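You operate a simulated robot arm through the tools that you are given. There is no shell and no other tool. Be economical: measure what you need, move in short steps, check, and stop when the job is done.

The job below is to be done with a simulated robot arm. You get a single attempt, and the scene is never put back.

JOB
Stack the parcel labelled "Nuretsu" from the dining table on top of the parcel marked "Davide".

Only the result counts: the job must be done as asked and must still hold three seconds after the hand-in. Knocking over, shifting, dropping, spilling or breaking anything else fails it.

ROBOT AND FRAMES
A 7-joint arm with a two-finger parallel gripper, fixed in place. Base frame: the origin is at the foot of the arm, x ahead of it, y to its left, z up; the work surface is at about z = 0. Units: cm, rad, N and s.
With the tool pointing down near the work surface it reaches from about 24 to 62 cm from the base axis. Its first joint turns from -1.152 to 1.152 rad. Payload 2.6 kg.
The tool frame sits at the grasp point between the pads (the TCP): z along the fingers, y along the line on which they close. The tips reach 3 cm beyond it. Largest opening 9.4 cm; finger width 2.8, thickness 1; the body of the gripper, 5 by 9.6 cm, starts 5.5 cm behind the TCP.
Orientation is told as [roll, pitch, yaw] about the base's x, y, z axes, in that order, counted from this pose: with the fingers straight down and closing along the base's y, the tool's x points along the base's -x, its y along +y and its z along -z.

CONTROLS
- The arm moves only by the tool servo_tool. Its argument "targets" is a list that holds one entry, the list of rows, each a list of 7 numbers: the turn, a rotation vector about the tool's x, y, z in rad, then the shift along the tool's x, y, z in cm, then the finger opening in cm, from 0 to 9.4. In form: [[[wx, wy, wz, dx, dy, dz, gripper], ...]]. A call has 1 to 8 rows; each row is the pose to reach, as a shift and turn from the pose commanded when the call began, along the tool's axes at that moment. Each row takes 0.2 s and may step no farther than 5 cm and 0.15 rad from the row before; otherwise, or with a gripper value out of range, the whole call is refused. A pose out of reach is approached as far as the arm can. The call stops where the force on the tool passes 40 N (or 10 N more than at its start, if that is more) or the arm is blocked; 0.2 s more then pass. The fingers move at their own pace (about 7.2 cm/s each) and stop on an object; they squeeze with about 42 N. The grip force told is the motor's: it shows also when the fingers shut on nothing. Time passes only in rows, and 0.2 s behind the last, so rows that repeat a pose let the fingers close. The reply holds the time, the measured pose of the TCP, the force on the tool along the base axes, the opening and the grip force, in the units named above and with some noise, and new pictures: "show" is both (left out), scene, wrist or none.
- Cameras (640 x 400 px; columns grow to the right, rows downward): "scene" is fixed at [2.61, 42.52, 56.43]; the picture's right is [-0.84, -0.54, 0.00], its down [-0.31, 0.49, -0.82] and it looks along [0.44, -0.69, -0.58] (base axes); focal length 312 px, centre (320, 200). "wrist" rides on the gripper at [-3.7, 0, -5.8] in the tool frame; the picture's right is [0.00, -1.00, 0.00], its down [0.97, 0.00, -0.24] and it looks along [0.24, 0.00, 0.97] (tool axes); focal length 218 px, centre (320, 200). There is no depth. A picture from a camera that has moved, and an enlarged one, comes with that camera's place and axes in the base frame and with its lens.
- inspect(camera, box): a new picture of the part [left, top, right, bottom] of that camera's present view, enlarged. No time passes.
- hand_in(): hands the job in; it is judged then, once.

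Go step by step. Nothing tells you positions but the pictures and the camera data: compare them with the known pose of the tool, close in by small moves and look again before you grip or let go. The budget is 90 turns and 170 pictures, counting those below and the enlarged ones. Unless the task says otherwise, let go and move clear before handing in, and close with one line.

The tools are called after "Request:" by a JSON object that holds its "api" and its "payload". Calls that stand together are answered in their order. servo_tool: Moves the arm, as the interface text tells. Its arguments: {"type":"object","properties":{"targets":{"type":"array"},"show":{"type":"string","enum":["both","scene","wrist","none"]}},"required":["targets"]} The other tools are called the same way: inspect (camera, box) takes an enlarged picture of a part of a camera's view; hand_in () hands the job in.

At the start:

```text
t: 0.0
tool_pos: [35.14, -8.31, 30.89]
orientation: [0.0, 0.001, 0.0]
ft_force: [-0.5, -0.1, -0.4]
finger_gap: 9.41
grip_force: 0.1
```

scene: 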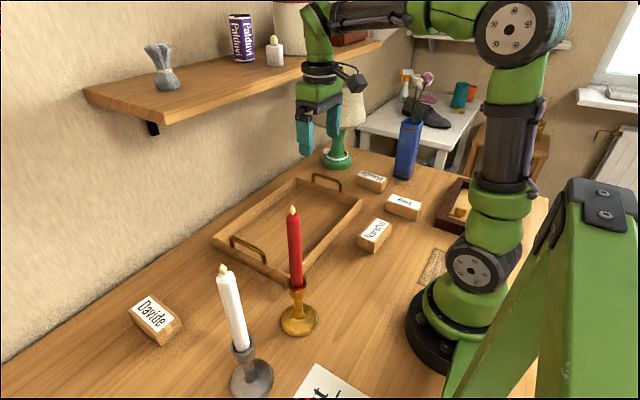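
wrist: 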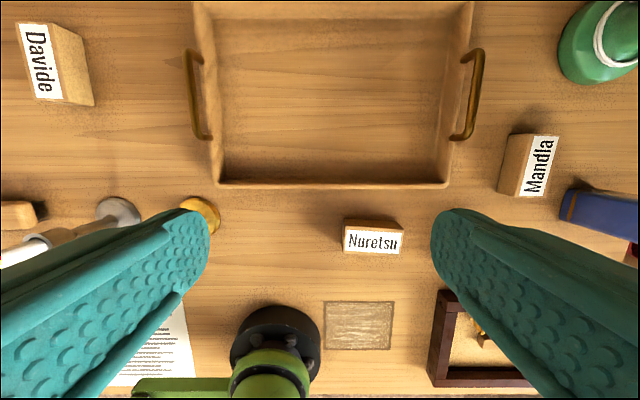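

The Nuretsu parcel looks to be near (24, -17), and Davide near (50, 29). I'll enlarge both before moving.

Request:
{"api": "inspect", "payload": {"camera": "scene", "box": [320, 150, 460, 270]}}

Request:
{"api": "inspect", "payload": {"camera": "scene", "box": [90, 260, 250, 360]}}

Request:
{"api": "inspect", "payload": {"camera": "wrist", "box": [300, 190, 440, 280]}}

Request:
{"api": "inspect", "payload": {"camera": "wrist", "box": [0, 0, 160, 120]}}

```text
3.33 times, centred on (390, 210) of scene
camera zoom: at [2.61, 42.52, 56.43], right [-0.84, -0.54, 0.0], down [-0.31, 0.49, -0.82], along [0.44, -0.69, -0.58], focal length 1039 px, centre (87, 167)
```

zoom: 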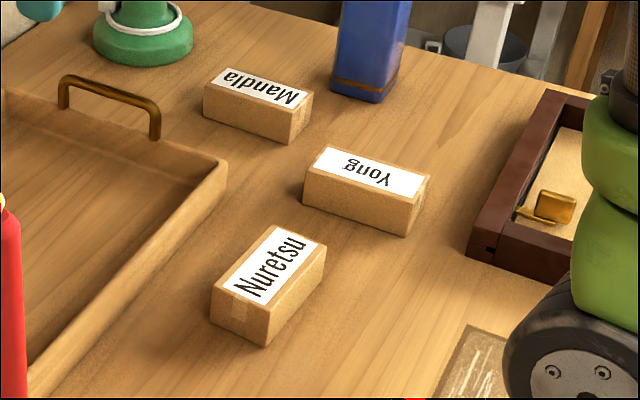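

```text
4.00 times, centred on (170, 310) of scene
camera zoom: at [2.61, 42.52, 56.43], right [-0.84, -0.54, 0.0], down [-0.31, 0.49, -0.82], along [0.44, -0.69, -0.58], focal length 1247 px, centre (920, -240)
```

zoom: 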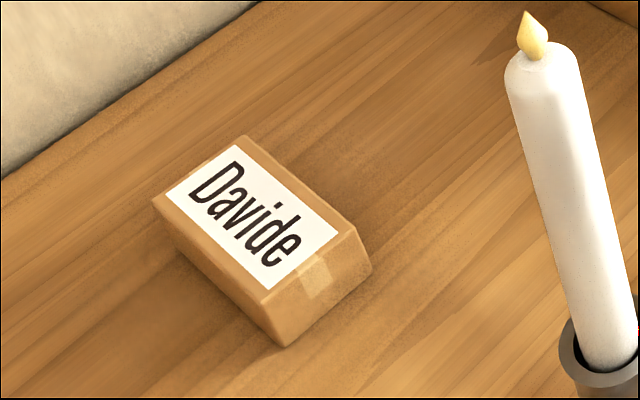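

```text
4.44 times, centred on (370, 235) of wrist
camera zoom: at [38.84, -8.27, 36.57], right [0.0, -1.0, 0.0], down [-0.97, 0.0, 0.24], along [-0.24, 0.0, -0.97], focal length 970 px, centre (98, 44)
```

zoom: 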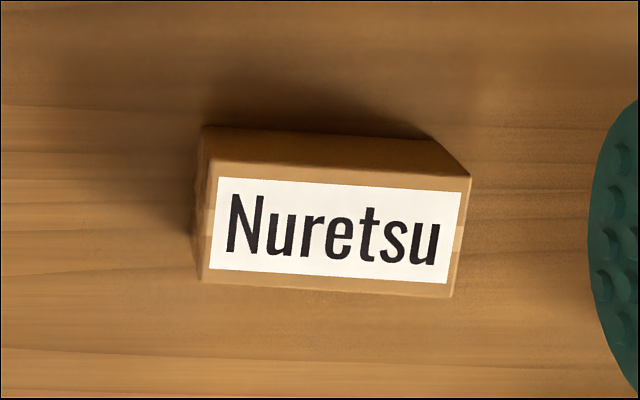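

```text
3.33 times, centred on (80, 60) of wrist
camera zoom: at [38.84, -8.27, 36.57], right [0.0, -1.0, 0.0], down [-0.97, 0.0, 0.24], along [-0.24, 0.0, -0.97], focal length 728 px, centre (1120, 667)
```

zoom: 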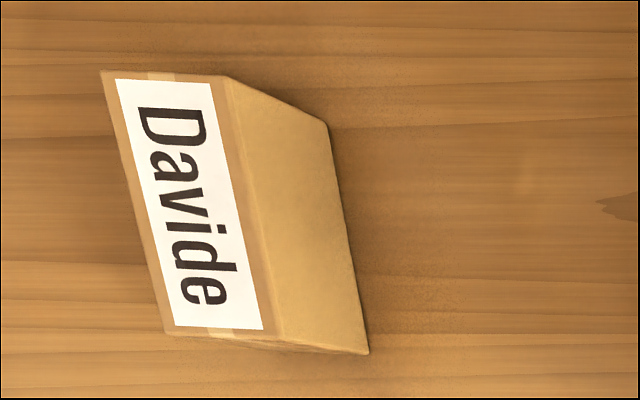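

Nuretsu's top face is about 9.4 x 4.8 cm, centred at (23.6, -16.9). Its long side runs along y, yaw about -0.07, and its height is about 3.7. Davide is at about (49.7, 29), long side along x. I'll move above Nuretsu while turning the tool to close along x.

Request:
{"api": "servo_tool", "payload": {"targets": [[[0, 0, 0.15, 1.44, -1.07, 1.3, 8.4], [0, 0, 0.3, 2.88, -2.15, 2.6, 8.4], [0, 0, 0.45, 4.32, -3.22, 3.9, 8.4], [0, 0, 0.6, 5.76, -4.3, 5.2, 8.4], [0, 0, 0.75, 7.2, -5.37, 6.5, 8.4], [0, 0, 0.9, 8.64, -6.44, 7.8, 8.4], [0, 0, 1.05, 10.08, -7.52, 9.1, 8.4], [0, 0, 1.2, 11.52, -8.59, 10.4, 8.4]]]}}

```text
t: 1.8
tool_pos: [23.57, -16.91, 20.39]
orientation: [0.0, 0.0, -1.203]
ft_force: [-0.8, -0.1, 0.3]
finger_gap: 8.4
grip_force: 0.1
camera wrist: at [24.91, -20.33, 26.14], right [-0.93, -0.36, 0.0], down [-0.35, 0.91, 0.24], along [-0.09, 0.22, -0.97], focal length 218 px, centre (320, 200)
```

scene: 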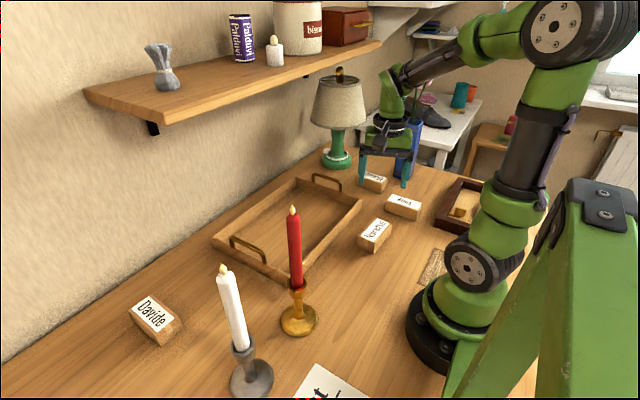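
wrist: 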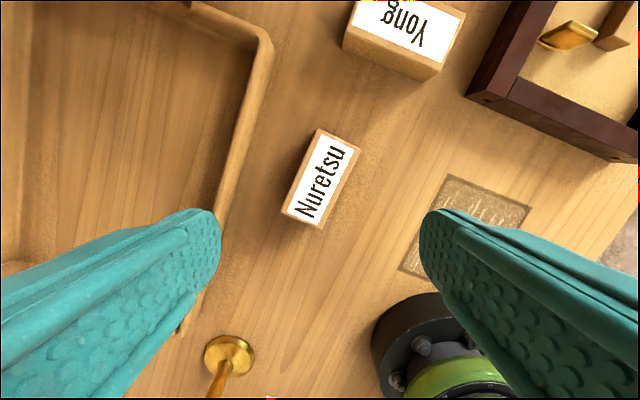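

The hand is above Nuretsu. I'll finish the turn and go lower to check alignment.

Request:
{"api": "servo_tool", "payload": {"targets": [[[0, 0, 0.15, 0, 0, 3, 8.4], [0, 0, 0.3, 0, 0, 6, 8.4], [0, 0, 0.437, 0, 0, 9, 8.4], [0, 0, 0.437, 0, 0, 10, 8.4]]]}}

Request:
{"api": "inspect", "payload": {"camera": "scene", "box": [320, 150, 460, 270]}}

```text
t: 2.8
tool_pos: [23.59, -16.95, 10.42]
orientation: [0.001, 0.001, -1.64]
ft_force: [-0.3, 0.0, 0.5]
finger_gap: 8.42
grip_force: 0.2
camera wrist: at [23.37, -20.5, 16.13], right [-1.0, 0.07, 0.0], down [0.07, 0.97, 0.24], along [0.02, 0.24, -0.97], focal length 218 px, centre (320, 200)
```

scene: 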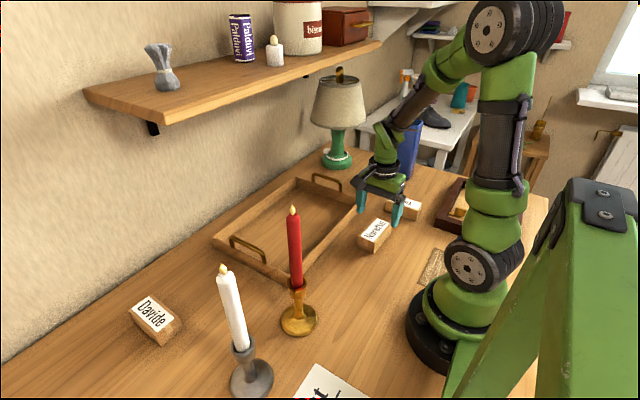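
wrist: 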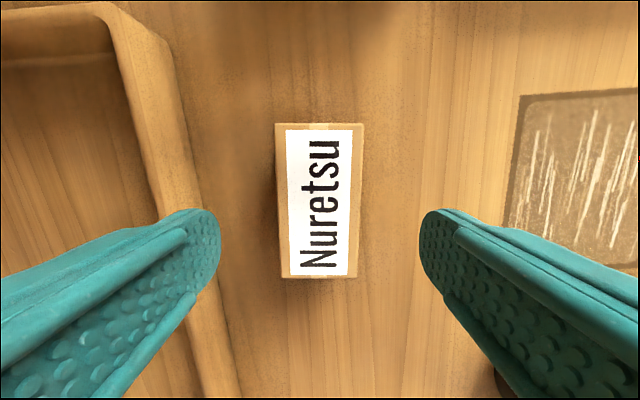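

```text
3.33 times, centred on (390, 210) of scene
camera zoom: at [2.61, 42.52, 56.43], right [-0.84, -0.54, 0.0], down [-0.31, 0.49, -0.82], along [0.44, -0.69, -0.58], focal length 1039 px, centre (87, 167)
```

zoom: 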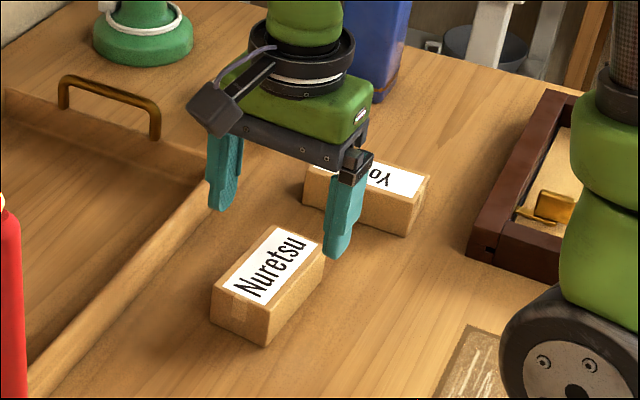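

Aligned and centred over Nuretsu, with clearance to the tray wall. Going down to z ≈ 3.4, then closing.

Request:
{"api": "servo_tool", "payload": {"targets": [[[0, 0, 0, 0.1, 0, 2, 7.8], [0, 0, 0, 0.1, 0, 4, 7.8], [0, 0, 0, 0.1, 0, 5.5, 7.8], [0, 0, 0, 0.1, 0, 6.5, 7.8], [0, 0, 0, 0.1, 0, 6.95, 7.8]]]}}

```text
t: 4.0
tool_pos: [23.68, -16.72, 3.55]
orientation: [-0.001, 0.0, -1.637]
ft_force: [-0.2, 0.1, 0.5]
finger_gap: 7.78
grip_force: 0.1
camera wrist: at [23.37, -20.39, 9.18], right [-1.0, 0.07, 0.0], down [0.06, 0.97, 0.24], along [0.02, 0.24, -0.97], focal length 218 px, centre (320, 200)
```

scene: 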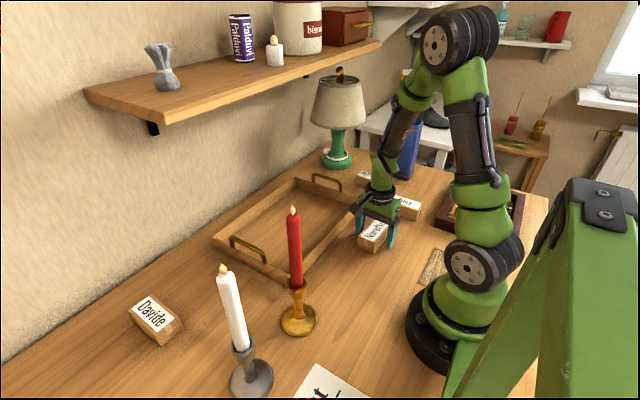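
wrist: 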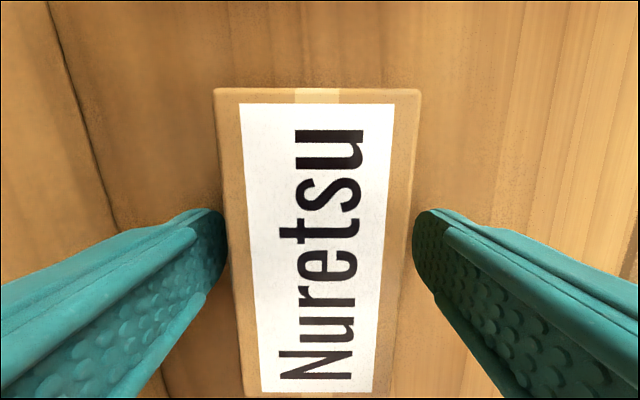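

The parcel sits between the fingers. Closing, then a small lift.

Request:
{"api": "servo_tool", "payload": {"targets": [[[0, 0, 0, 0, 0, 0, 4], [0, 0, 0, 0, 0, 0, 4], [0, 0, 0, 0, 0, 0, 4], [0, 0, 0, 0, 0, 0, 4], [0, 0, 0, 0, 0, 0, 4], [0, 0, 0, 0, 0, -1, 4], [0, 0, 0, 0, 0, -3, 4]]]}}

```text
t: 5.6
tool_pos: [23.77, -16.8, 6.51]
orientation: [0.001, -0.001, -1.637]
ft_force: [0.2, 1.0, -0.6]
finger_gap: 5.34
grip_force: 42.3
camera wrist: at [23.42, -20.44, 12.25], right [-1.0, 0.07, 0.0], down [0.06, 0.97, 0.24], along [0.02, 0.24, -0.97], focal length 218 px, centre (320, 200)
```

scene: 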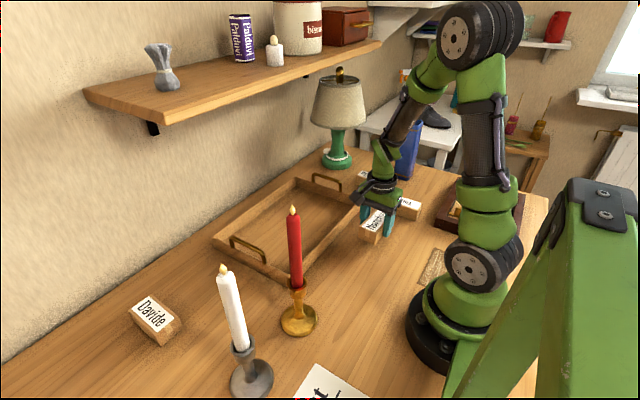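
wrist: 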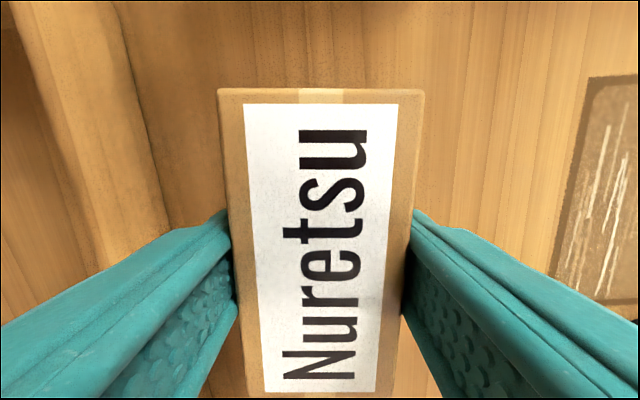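

Grip is solid (5.3 cm). Lifting straight up.

Request:
{"api": "servo_tool", "payload": {"targets": [[[0, 0, 0, 0, 0, -3, 4], [0, 0, 0, 0, 0, -7, 4], [0, 0, 0, 0, 0, -11, 4], [0, 0, 0, 0, 0, -15, 4], [0, 0, 0, 0, 0, -19, 4], [0, 0, 0, 0, 0, -23, 4], [0, 0, 0, 0, 0, -27, 4], [0, 0, 0, 0, 0, -30, 4]]]}}

```text
t: 7.4
tool_pos: [23.68, -16.79, 36.63]
orientation: [0.002, 0.001, -1.637]
ft_force: [0.0, -0.9, -0.7]
finger_gap: 5.35
grip_force: 42.0
camera wrist: at [23.45, -20.4, 42.31], right [-1.0, 0.07, 0.0], down [0.06, 0.97, 0.24], along [0.02, 0.24, -0.97], focal length 218 px, centre (320, 200)
```

scene: 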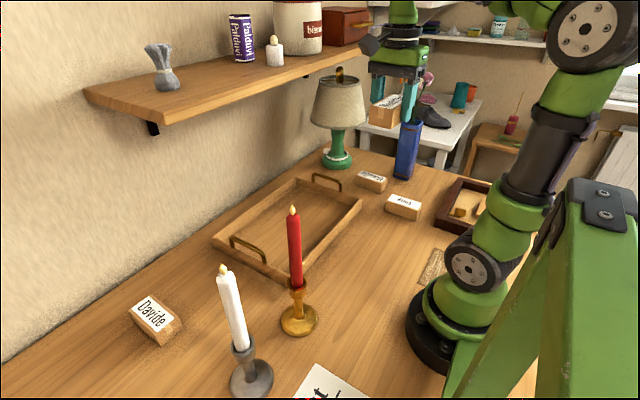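
wrist: 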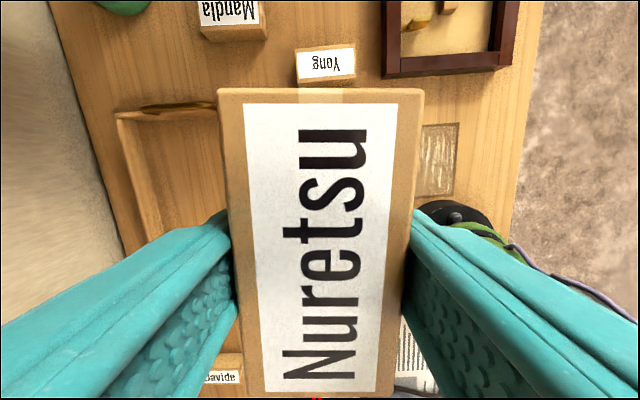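

Held firmly and clear of everything. Next I'll carry it at z ≈ 38 to about (36, 10), turning back towards yaw 0 and staying in front of the shelf and above the candles.

Request:
{"api": "servo_tool", "payload": {"targets": [[[0, 0, -0.15, 3.445, 1.314, -0.175, 4], [0, 0, -0.3, 6.89, 2.628, -0.35, 4], [0, 0, -0.45, 10.335, 3.942, -0.525, 4], [0, 0, -0.6, 13.78, 5.256, -0.7, 4], [0, 0, -0.75, 17.225, 6.57, -0.875, 4], [0, 0, -0.9, 20.67, 7.884, -1.05, 4], [0, 0, -1.05, 24.115, 9.198, -1.225, 4], [0, 0, -1.2, 27.56, 10.512, -1.4, 4]]]}}

```text
t: 9.2
tool_pos: [35.99, 10.02, 37.8]
orientation: [-0.001, -0.001, -0.435]
ft_force: [0.2, 0.1, -0.9]
finger_gap: 5.36
grip_force: 42.0
camera wrist: at [39.34, 8.51, 43.58], right [-0.42, -0.91, 0.0], down [-0.88, 0.41, 0.24], along [-0.22, 0.1, -0.97], focal length 218 px, centre (320, 200)
```

scene: 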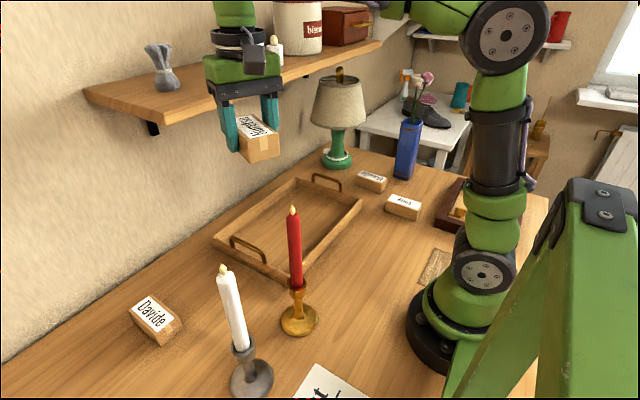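
wrist: 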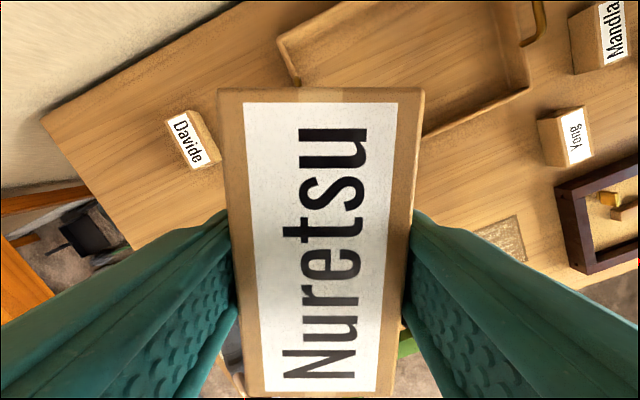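

No contact. Now on to about (37, 27), level, finishing the turn.

Request:
{"api": "servo_tool", "payload": {"targets": [[[0, 0, -0.074, 1.25, 3.17, 0, 4], [0, 0, -0.148, 2.5, 6.34, 0, 4], [0, 0, -0.222, 3.76, 9.5, 0, 4], [0, 0, -0.296, 5.01, 12.67, 0, 4], [0, 0, -0.37, 6.26, 15.84, 0, 4], [0, 0, -0.37, 6.26, 15.84, 0, 4]]]}}

```text
t: 10.6
tool_pos: [36.99, 26.98, 37.88]
orientation: [0.0, -0.001, -0.066]
ft_force: [0.0, 0.4, -1.3]
finger_gap: 5.36
grip_force: 41.9
camera wrist: at [40.63, 26.84, 43.61], right [-0.07, -1.0, 0.0], down [-0.97, 0.06, 0.24], along [-0.24, 0.02, -0.97], focal length 218 px, centre (320, 200)
```

scene: 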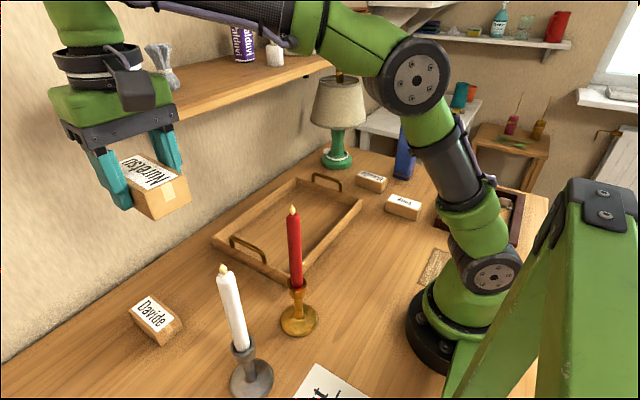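
wrist: 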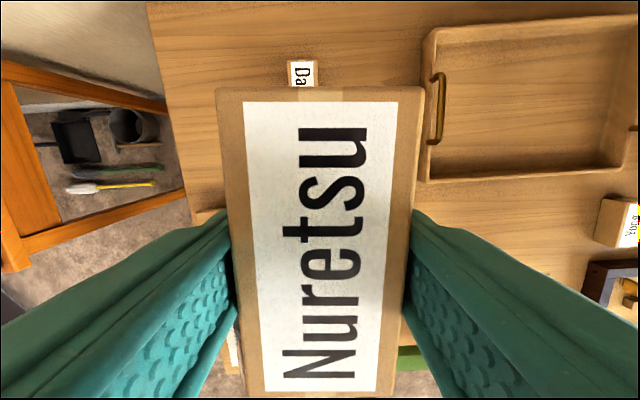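

Davide's far edge agrees with my earlier estimate, so its centre is about (49.65, 29.0). Nuretsu's centre is about 0.25 cm ahead of the TCP. I'll move to above Davide and look.

Request:
{"api": "servo_tool", "payload": {"targets": [[[0, 0, 0, -3.06, 0.7, 1, 4], [0, 0, 0, -6.12, 1.4, 2, 4], [0, 0, 0, -9.18, 2.1, 4, 4], [0, 0, 0, -12.24, 2.81, 6, 4], [0, 0, 0, -12.24, 2.81, 9, 4], [0, 0, 0, -12.24, 2.81, 12, 4]]]}}

```text
t: 12.0
tool_pos: [49.35, 29.2, 25.82]
orientation: [0.002, -0.001, -0.069]
ft_force: [-0.3, 0.3, -0.7]
finger_gap: 5.35
grip_force: 41.9
out of reach, approached as far as the arm can: row 3, 4, 5
camera wrist: at [52.98, 28.9, 31.59], right [-0.07, -1.0, 0.0], down [-0.97, 0.06, 0.24], along [-0.24, 0.02, -0.97], focal length 218 px, centre (320, 200)
```

scene: 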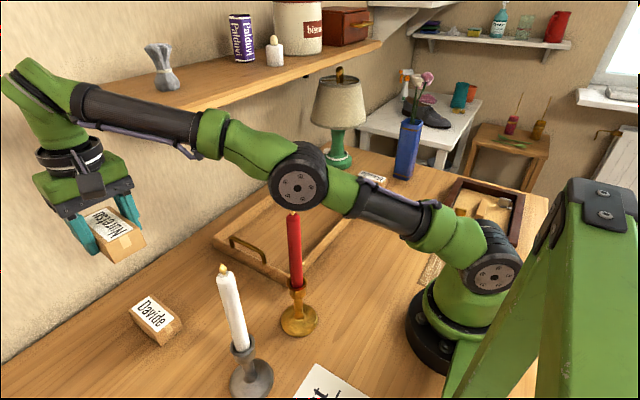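
wrist: 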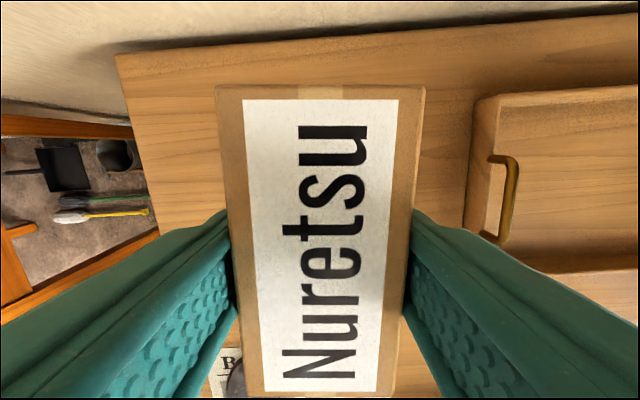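

The arm is nearly straight here and the elbow passes over the red candle, so I'll check that clearance closely before lowering.

Request:
{"api": "inspect", "payload": {"camera": "scene", "box": [240, 130, 370, 220]}}

Request:
{"api": "inspect", "payload": {"camera": "scene", "box": [180, 180, 360, 400]}}

```text
4.44 times, centred on (305, 175) of scene
camera zoom: at [2.6, 42.52, 56.43], right [-0.84, -0.54, 0.0], down [-0.31, 0.49, -0.82], along [0.44, -0.69, -0.58], focal length 1386 px, centre (387, 311)
```

zoom: 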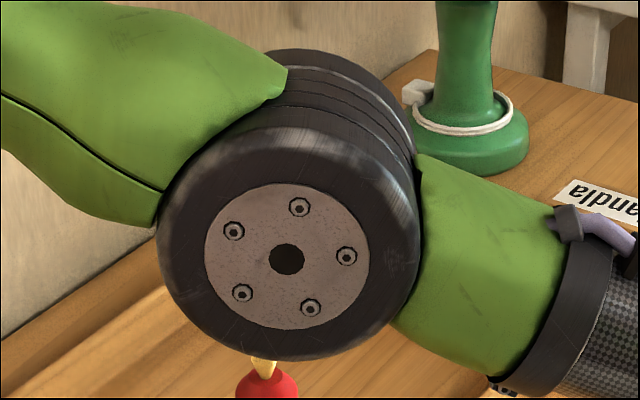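

```text
1.82 times, centred on (270, 290) of scene
camera zoom: at [2.6, 42.52, 56.43], right [-0.84, -0.54, 0.0], down [-0.31, 0.49, -0.82], along [0.44, -0.69, -0.58], focal length 567 px, centre (411, 36)
```

zoom: 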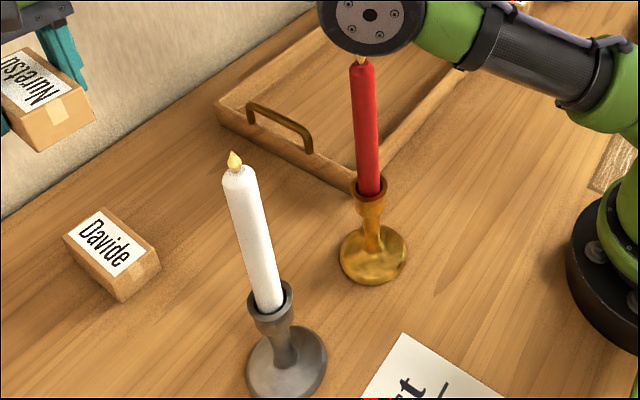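

The elbow's underside is at about z 31–32 and the candle tip at about 28. The geometry says the elbow rises as the hand goes down, so I'll lower in stages and check.

Request:
{"api": "servo_tool", "payload": {"targets": [[[0, 0, 0, 0, 0, 1.5, 4], [0, 0, 0, 0, 0, 3, 4], [0, 0, 0, 0, 0, 5, 4], [0, 0, 0, 0, 0, 7, 4], [0, 0, 0, 0, 0, 7, 4]]]}}

Request:
{"api": "inspect", "payload": {"camera": "scene", "box": [240, 130, 370, 220]}}

```text
t: 13.2
tool_pos: [49.26, 29.03, 18.87]
orientation: [0.0, -0.001, -0.069]
ft_force: [0.0, 0.6, -1.1]
finger_gap: 5.34
grip_force: 42.3
camera wrist: at [53.08, 28.83, 24.59], right [-0.07, -1.0, 0.0], down [-0.97, 0.07, 0.24], along [-0.24, 0.02, -0.97], focal length 218 px, centre (320, 200)
```

scene: 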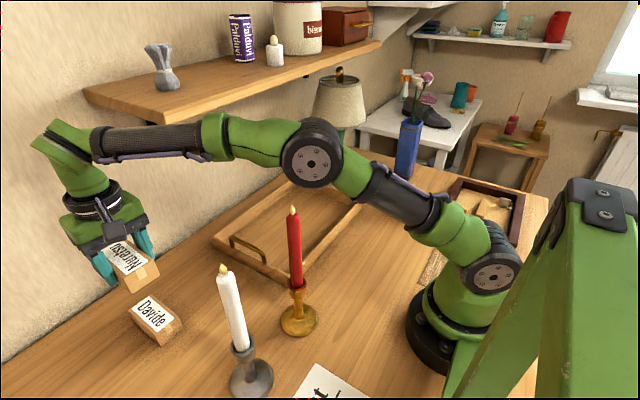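
wrist: 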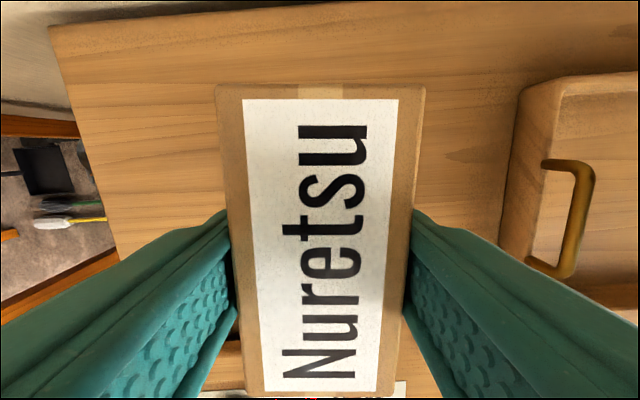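

```text
4.44 times, centred on (305, 175) of scene
camera zoom: at [2.61, 42.52, 56.43], right [-0.84, -0.54, 0.0], down [-0.31, 0.49, -0.82], along [0.44, -0.69, -0.58], focal length 1386 px, centre (387, 311)
```

zoom: 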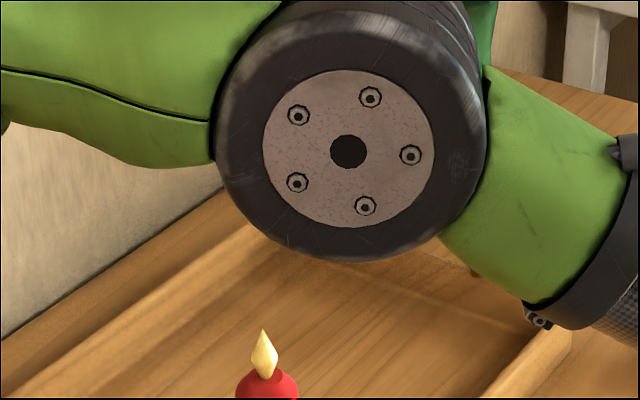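

The elbow rises as expected. Lowering to z ≈ 11.5 to compare the two parcels.

Request:
{"api": "servo_tool", "payload": {"targets": [[[0, 0, 0, 0, 0, 2, 4], [0, 0, 0, 0, 0, 4, 4], [0, 0, 0, 0, 0, 6, 4], [0, 0, 0, 0, 0, 7.4, 4], [0, 0, 0, 0, 0, 7.4, 4]]]}}

Request:
{"api": "inspect", "payload": {"camera": "scene", "box": [60, 210, 240, 370]}}

```text
t: 14.4
tool_pos: [49.26, 29.04, 11.6]
orientation: [0.0, 0.001, -0.067]
ft_force: [0.9, 0.0, -1.0]
finger_gap: 5.37
grip_force: 41.6
camera wrist: at [53.01, 28.82, 17.24], right [-0.07, -1.0, 0.0], down [-0.97, 0.06, 0.24], along [-0.24, 0.02, -0.97], focal length 218 px, centre (320, 200)
```

scene: 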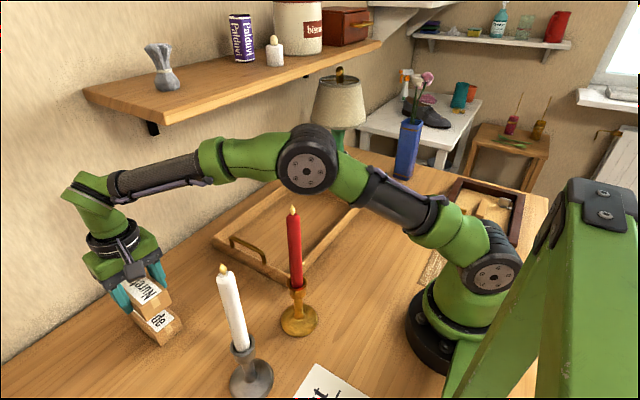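
wrist: 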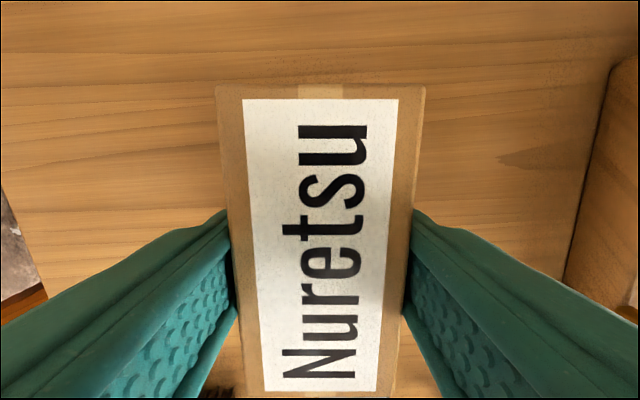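

```text
2.50 times, centred on (150, 290) of scene
camera zoom: at [2.61, 42.52, 56.43], right [-0.84, -0.54, 0.0], down [-0.31, 0.49, -0.82], along [0.44, -0.69, -0.58], focal length 779 px, centre (745, -25)
```

zoom: 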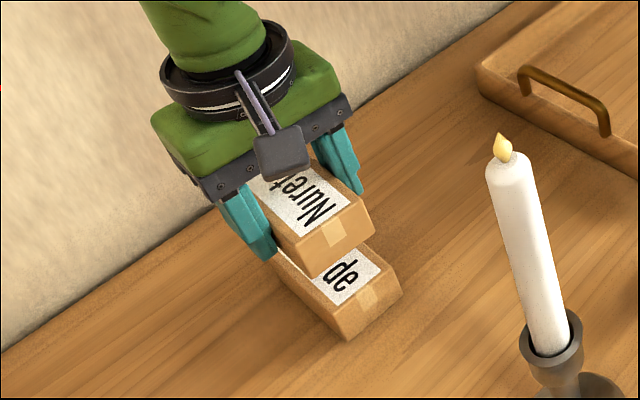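

Corner projections put Nuretsu over Davide to within 0.4 cm in x and y. Lowering slowly to near contact at z ≈ 7.3.

Request:
{"api": "servo_tool", "payload": {"targets": [[[0, 0, 0, -0.1, 0, 1.5, 4], [0, 0, 0, -0.1, 0, 2.8, 4], [0, 0, 0, -0.1, 0, 3.5, 4], [0, 0, 0, -0.1, 0, 3.9, 4], [0, 0, 0, -0.1, 0, 4.1, 4], [0, 0, 0, -0.1, 0, 4.1, 4]]]}}

Request:
{"api": "inspect", "payload": {"camera": "scene", "box": [90, 240, 210, 360]}}

```text
t: 15.8
tool_pos: [49.5, 28.96, 7.34]
orientation: [0.0, 0.0, -0.066]
ft_force: [0.4, 0.7, -1.0]
finger_gap: 5.33
grip_force: 42.2
camera wrist: at [53.17, 28.82, 13.07], right [-0.07, -1.0, 0.0], down [-0.97, 0.06, 0.24], along [-0.24, 0.02, -0.97], focal length 218 px, centre (320, 200)
```

scene: 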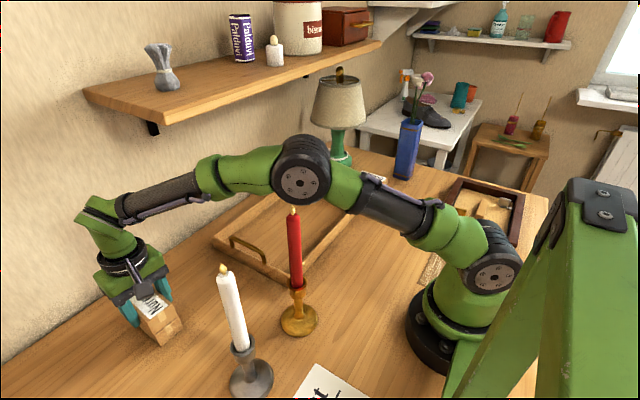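
wrist: 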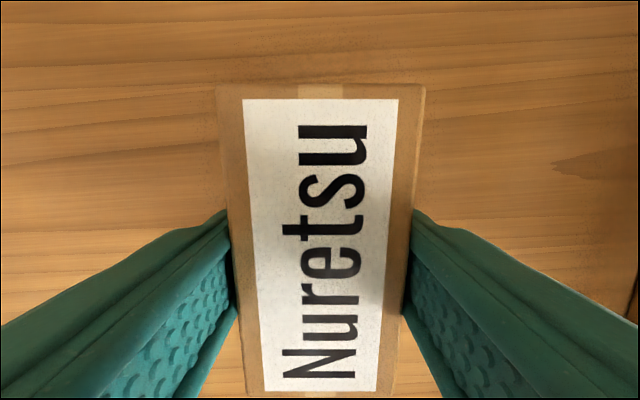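

```text
3.33 times, centred on (150, 300) of scene
camera zoom: at [2.61, 42.52, 56.43], right [-0.84, -0.54, 0.0], down [-0.31, 0.49, -0.82], along [0.44, -0.69, -0.58], focal length 1039 px, centre (887, -133)
```

zoom: 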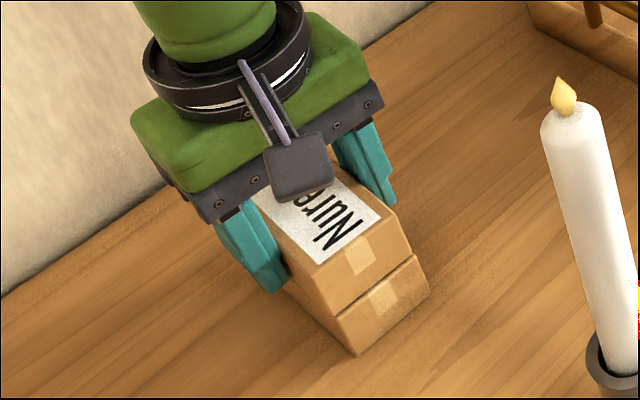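

Well aligned and nearly touching. A few tiny steps down until I feel contact.

Request:
{"api": "servo_tool", "payload": {"targets": [[[0, 0, 0, 0, 0, 0.08, 4], [0, 0, 0, 0, 0, 0.16, 4], [0, 0, 0, 0, 0, 0.16, 4]]], "show": "none"}}

Request:
{"api": "inspect", "payload": {"camera": "scene", "box": [240, 130, 370, 220]}}

```text
t: 16.6
tool_pos: [49.6, 29.0, 7.22]
orientation: [-0.001, -0.002, -0.067]
ft_force: [-0.2, -0.2, 1.4]
finger_gap: 5.34
grip_force: 41.9
```

```text
4.44 times, centred on (305, 175) of scene
camera zoom: at [2.61, 42.52, 56.43], right [-0.84, -0.54, 0.0], down [-0.31, 0.49, -0.82], along [0.44, -0.69, -0.58], focal length 1386 px, centre (387, 311)
```

zoom: 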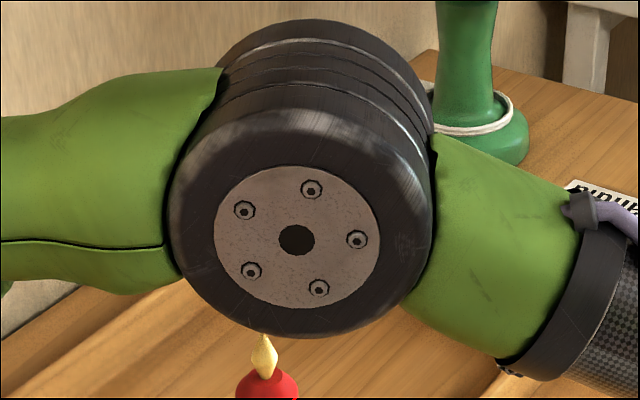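

Light contact: vertical force went from -1.0 to +1.4 N. The candle is untouched. One slight step more, then opening modestly.

Request:
{"api": "servo_tool", "payload": {"targets": [[[0, 0, 0, 0, 0, 0.08, 4], [0, 0, 0, 0, 0, 0.08, 4], [0, 0, 0, 0, 0, 0.08, 5.6], [0, 0, 0, 0, 0, 0.08, 6.4], [0, 0, 0, 0, 0, 0.08, 7.4], [0, 0, 0, 0, 0, 0.08, 7.4]]]}}

Request:
{"api": "inspect", "payload": {"camera": "scene", "box": [90, 240, 210, 360]}}

```text
t: 18.0
tool_pos: [49.44, 29.01, 7.03]
orientation: [0.0, 0.0, -0.066]
ft_force: [-0.1, -0.1, 0.4]
finger_gap: 7.39
grip_force: 0.1
camera wrist: at [53.17, 28.8, 12.84], right [-0.07, -1.0, 0.0], down [-0.97, 0.07, 0.24], along [-0.24, 0.02, -0.97], focal length 218 px, centre (320, 200)
```

scene: 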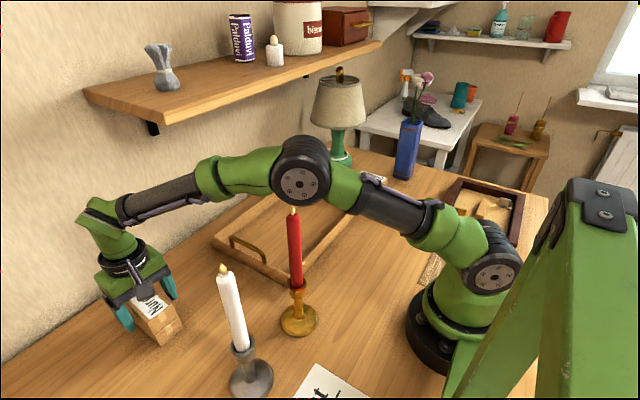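
wrist: 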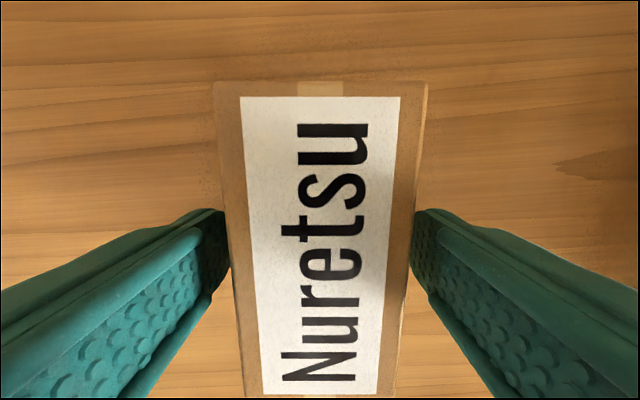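

```text
3.33 times, centred on (150, 300) of scene
camera zoom: at [2.61, 42.52, 56.43], right [-0.84, -0.54, 0.0], down [-0.31, 0.49, -0.82], along [0.44, -0.69, -0.58], focal length 1039 px, centre (887, -133)
```

zoom: 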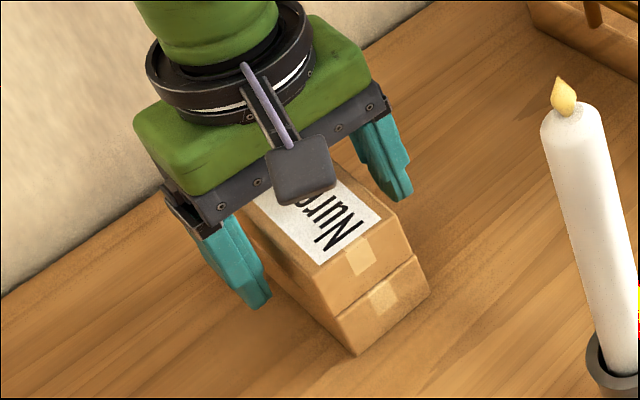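

The fingers are free and the stack sits square. Raising the hand straight up along the same path to z ≈ 18, where the elbow is well clear of the candle.

Request:
{"api": "servo_tool", "payload": {"targets": [[[0, 0, 0, 0, 0, -1, 7.8], [0, 0, 0, 0, 0, -2.5, 7.8], [0, 0, 0, 0, 0, -4.5, 7.8], [0, 0, 0, 0, 0, -7, 7.8], [0, 0, 0, 0, 0, -9.5, 7.8], [0, 0, 0, 0, 0, -11.5, 7.8], [0, 0, 0, 0, 0, -11.5, 7.8]]]}}

Request:
{"api": "inspect", "payload": {"camera": "scene", "box": [90, 220, 330, 370]}}

```text
t: 19.6
tool_pos: [49.44, 28.91, 18.71]
orientation: [0.0, 0.001, -0.066]
ft_force: [0.0, 0.1, -0.6]
finger_gap: 7.78
grip_force: 0.0
camera wrist: at [53.13, 28.76, 24.4], right [-0.07, -1.0, 0.0], down [-0.97, 0.06, 0.24], along [-0.24, 0.02, -0.97], focal length 218 px, centre (320, 200)
```

scene: 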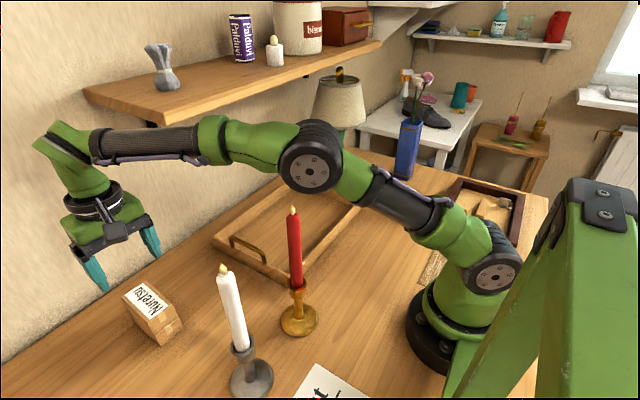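
wrist: 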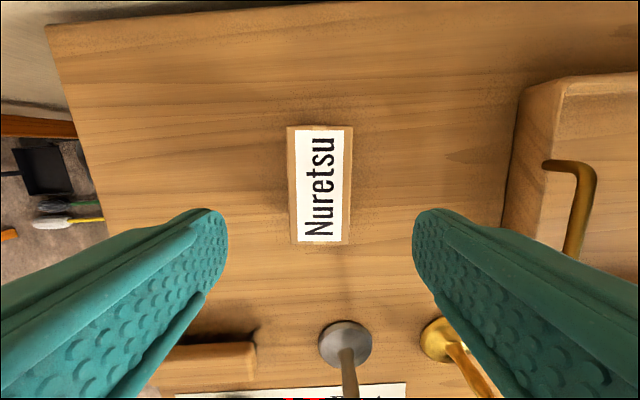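

```text
2.67 times, centred on (210, 295) of scene
camera zoom: at [2.61, 42.52, 56.43], right [-0.84, -0.54, 0.0], down [-0.31, 0.49, -0.82], along [0.44, -0.69, -0.58], focal length 831 px, centre (613, -53)
```

zoom: 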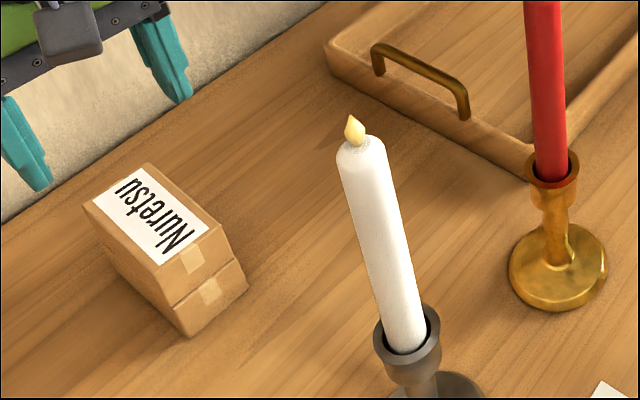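

Nuretsu rests squared on Davide, the hand is clear, and the candles and everything else in view look undisturbed. Handing in.

Request:
{"api": "hand_in", "payload": {}}

```text
The job is handed in.
```

The Nuretsu parcel is stacked squarely on top of the Davide parcel, the hand is clear of it, and nothing else in view was disturbed; the job is handed in.
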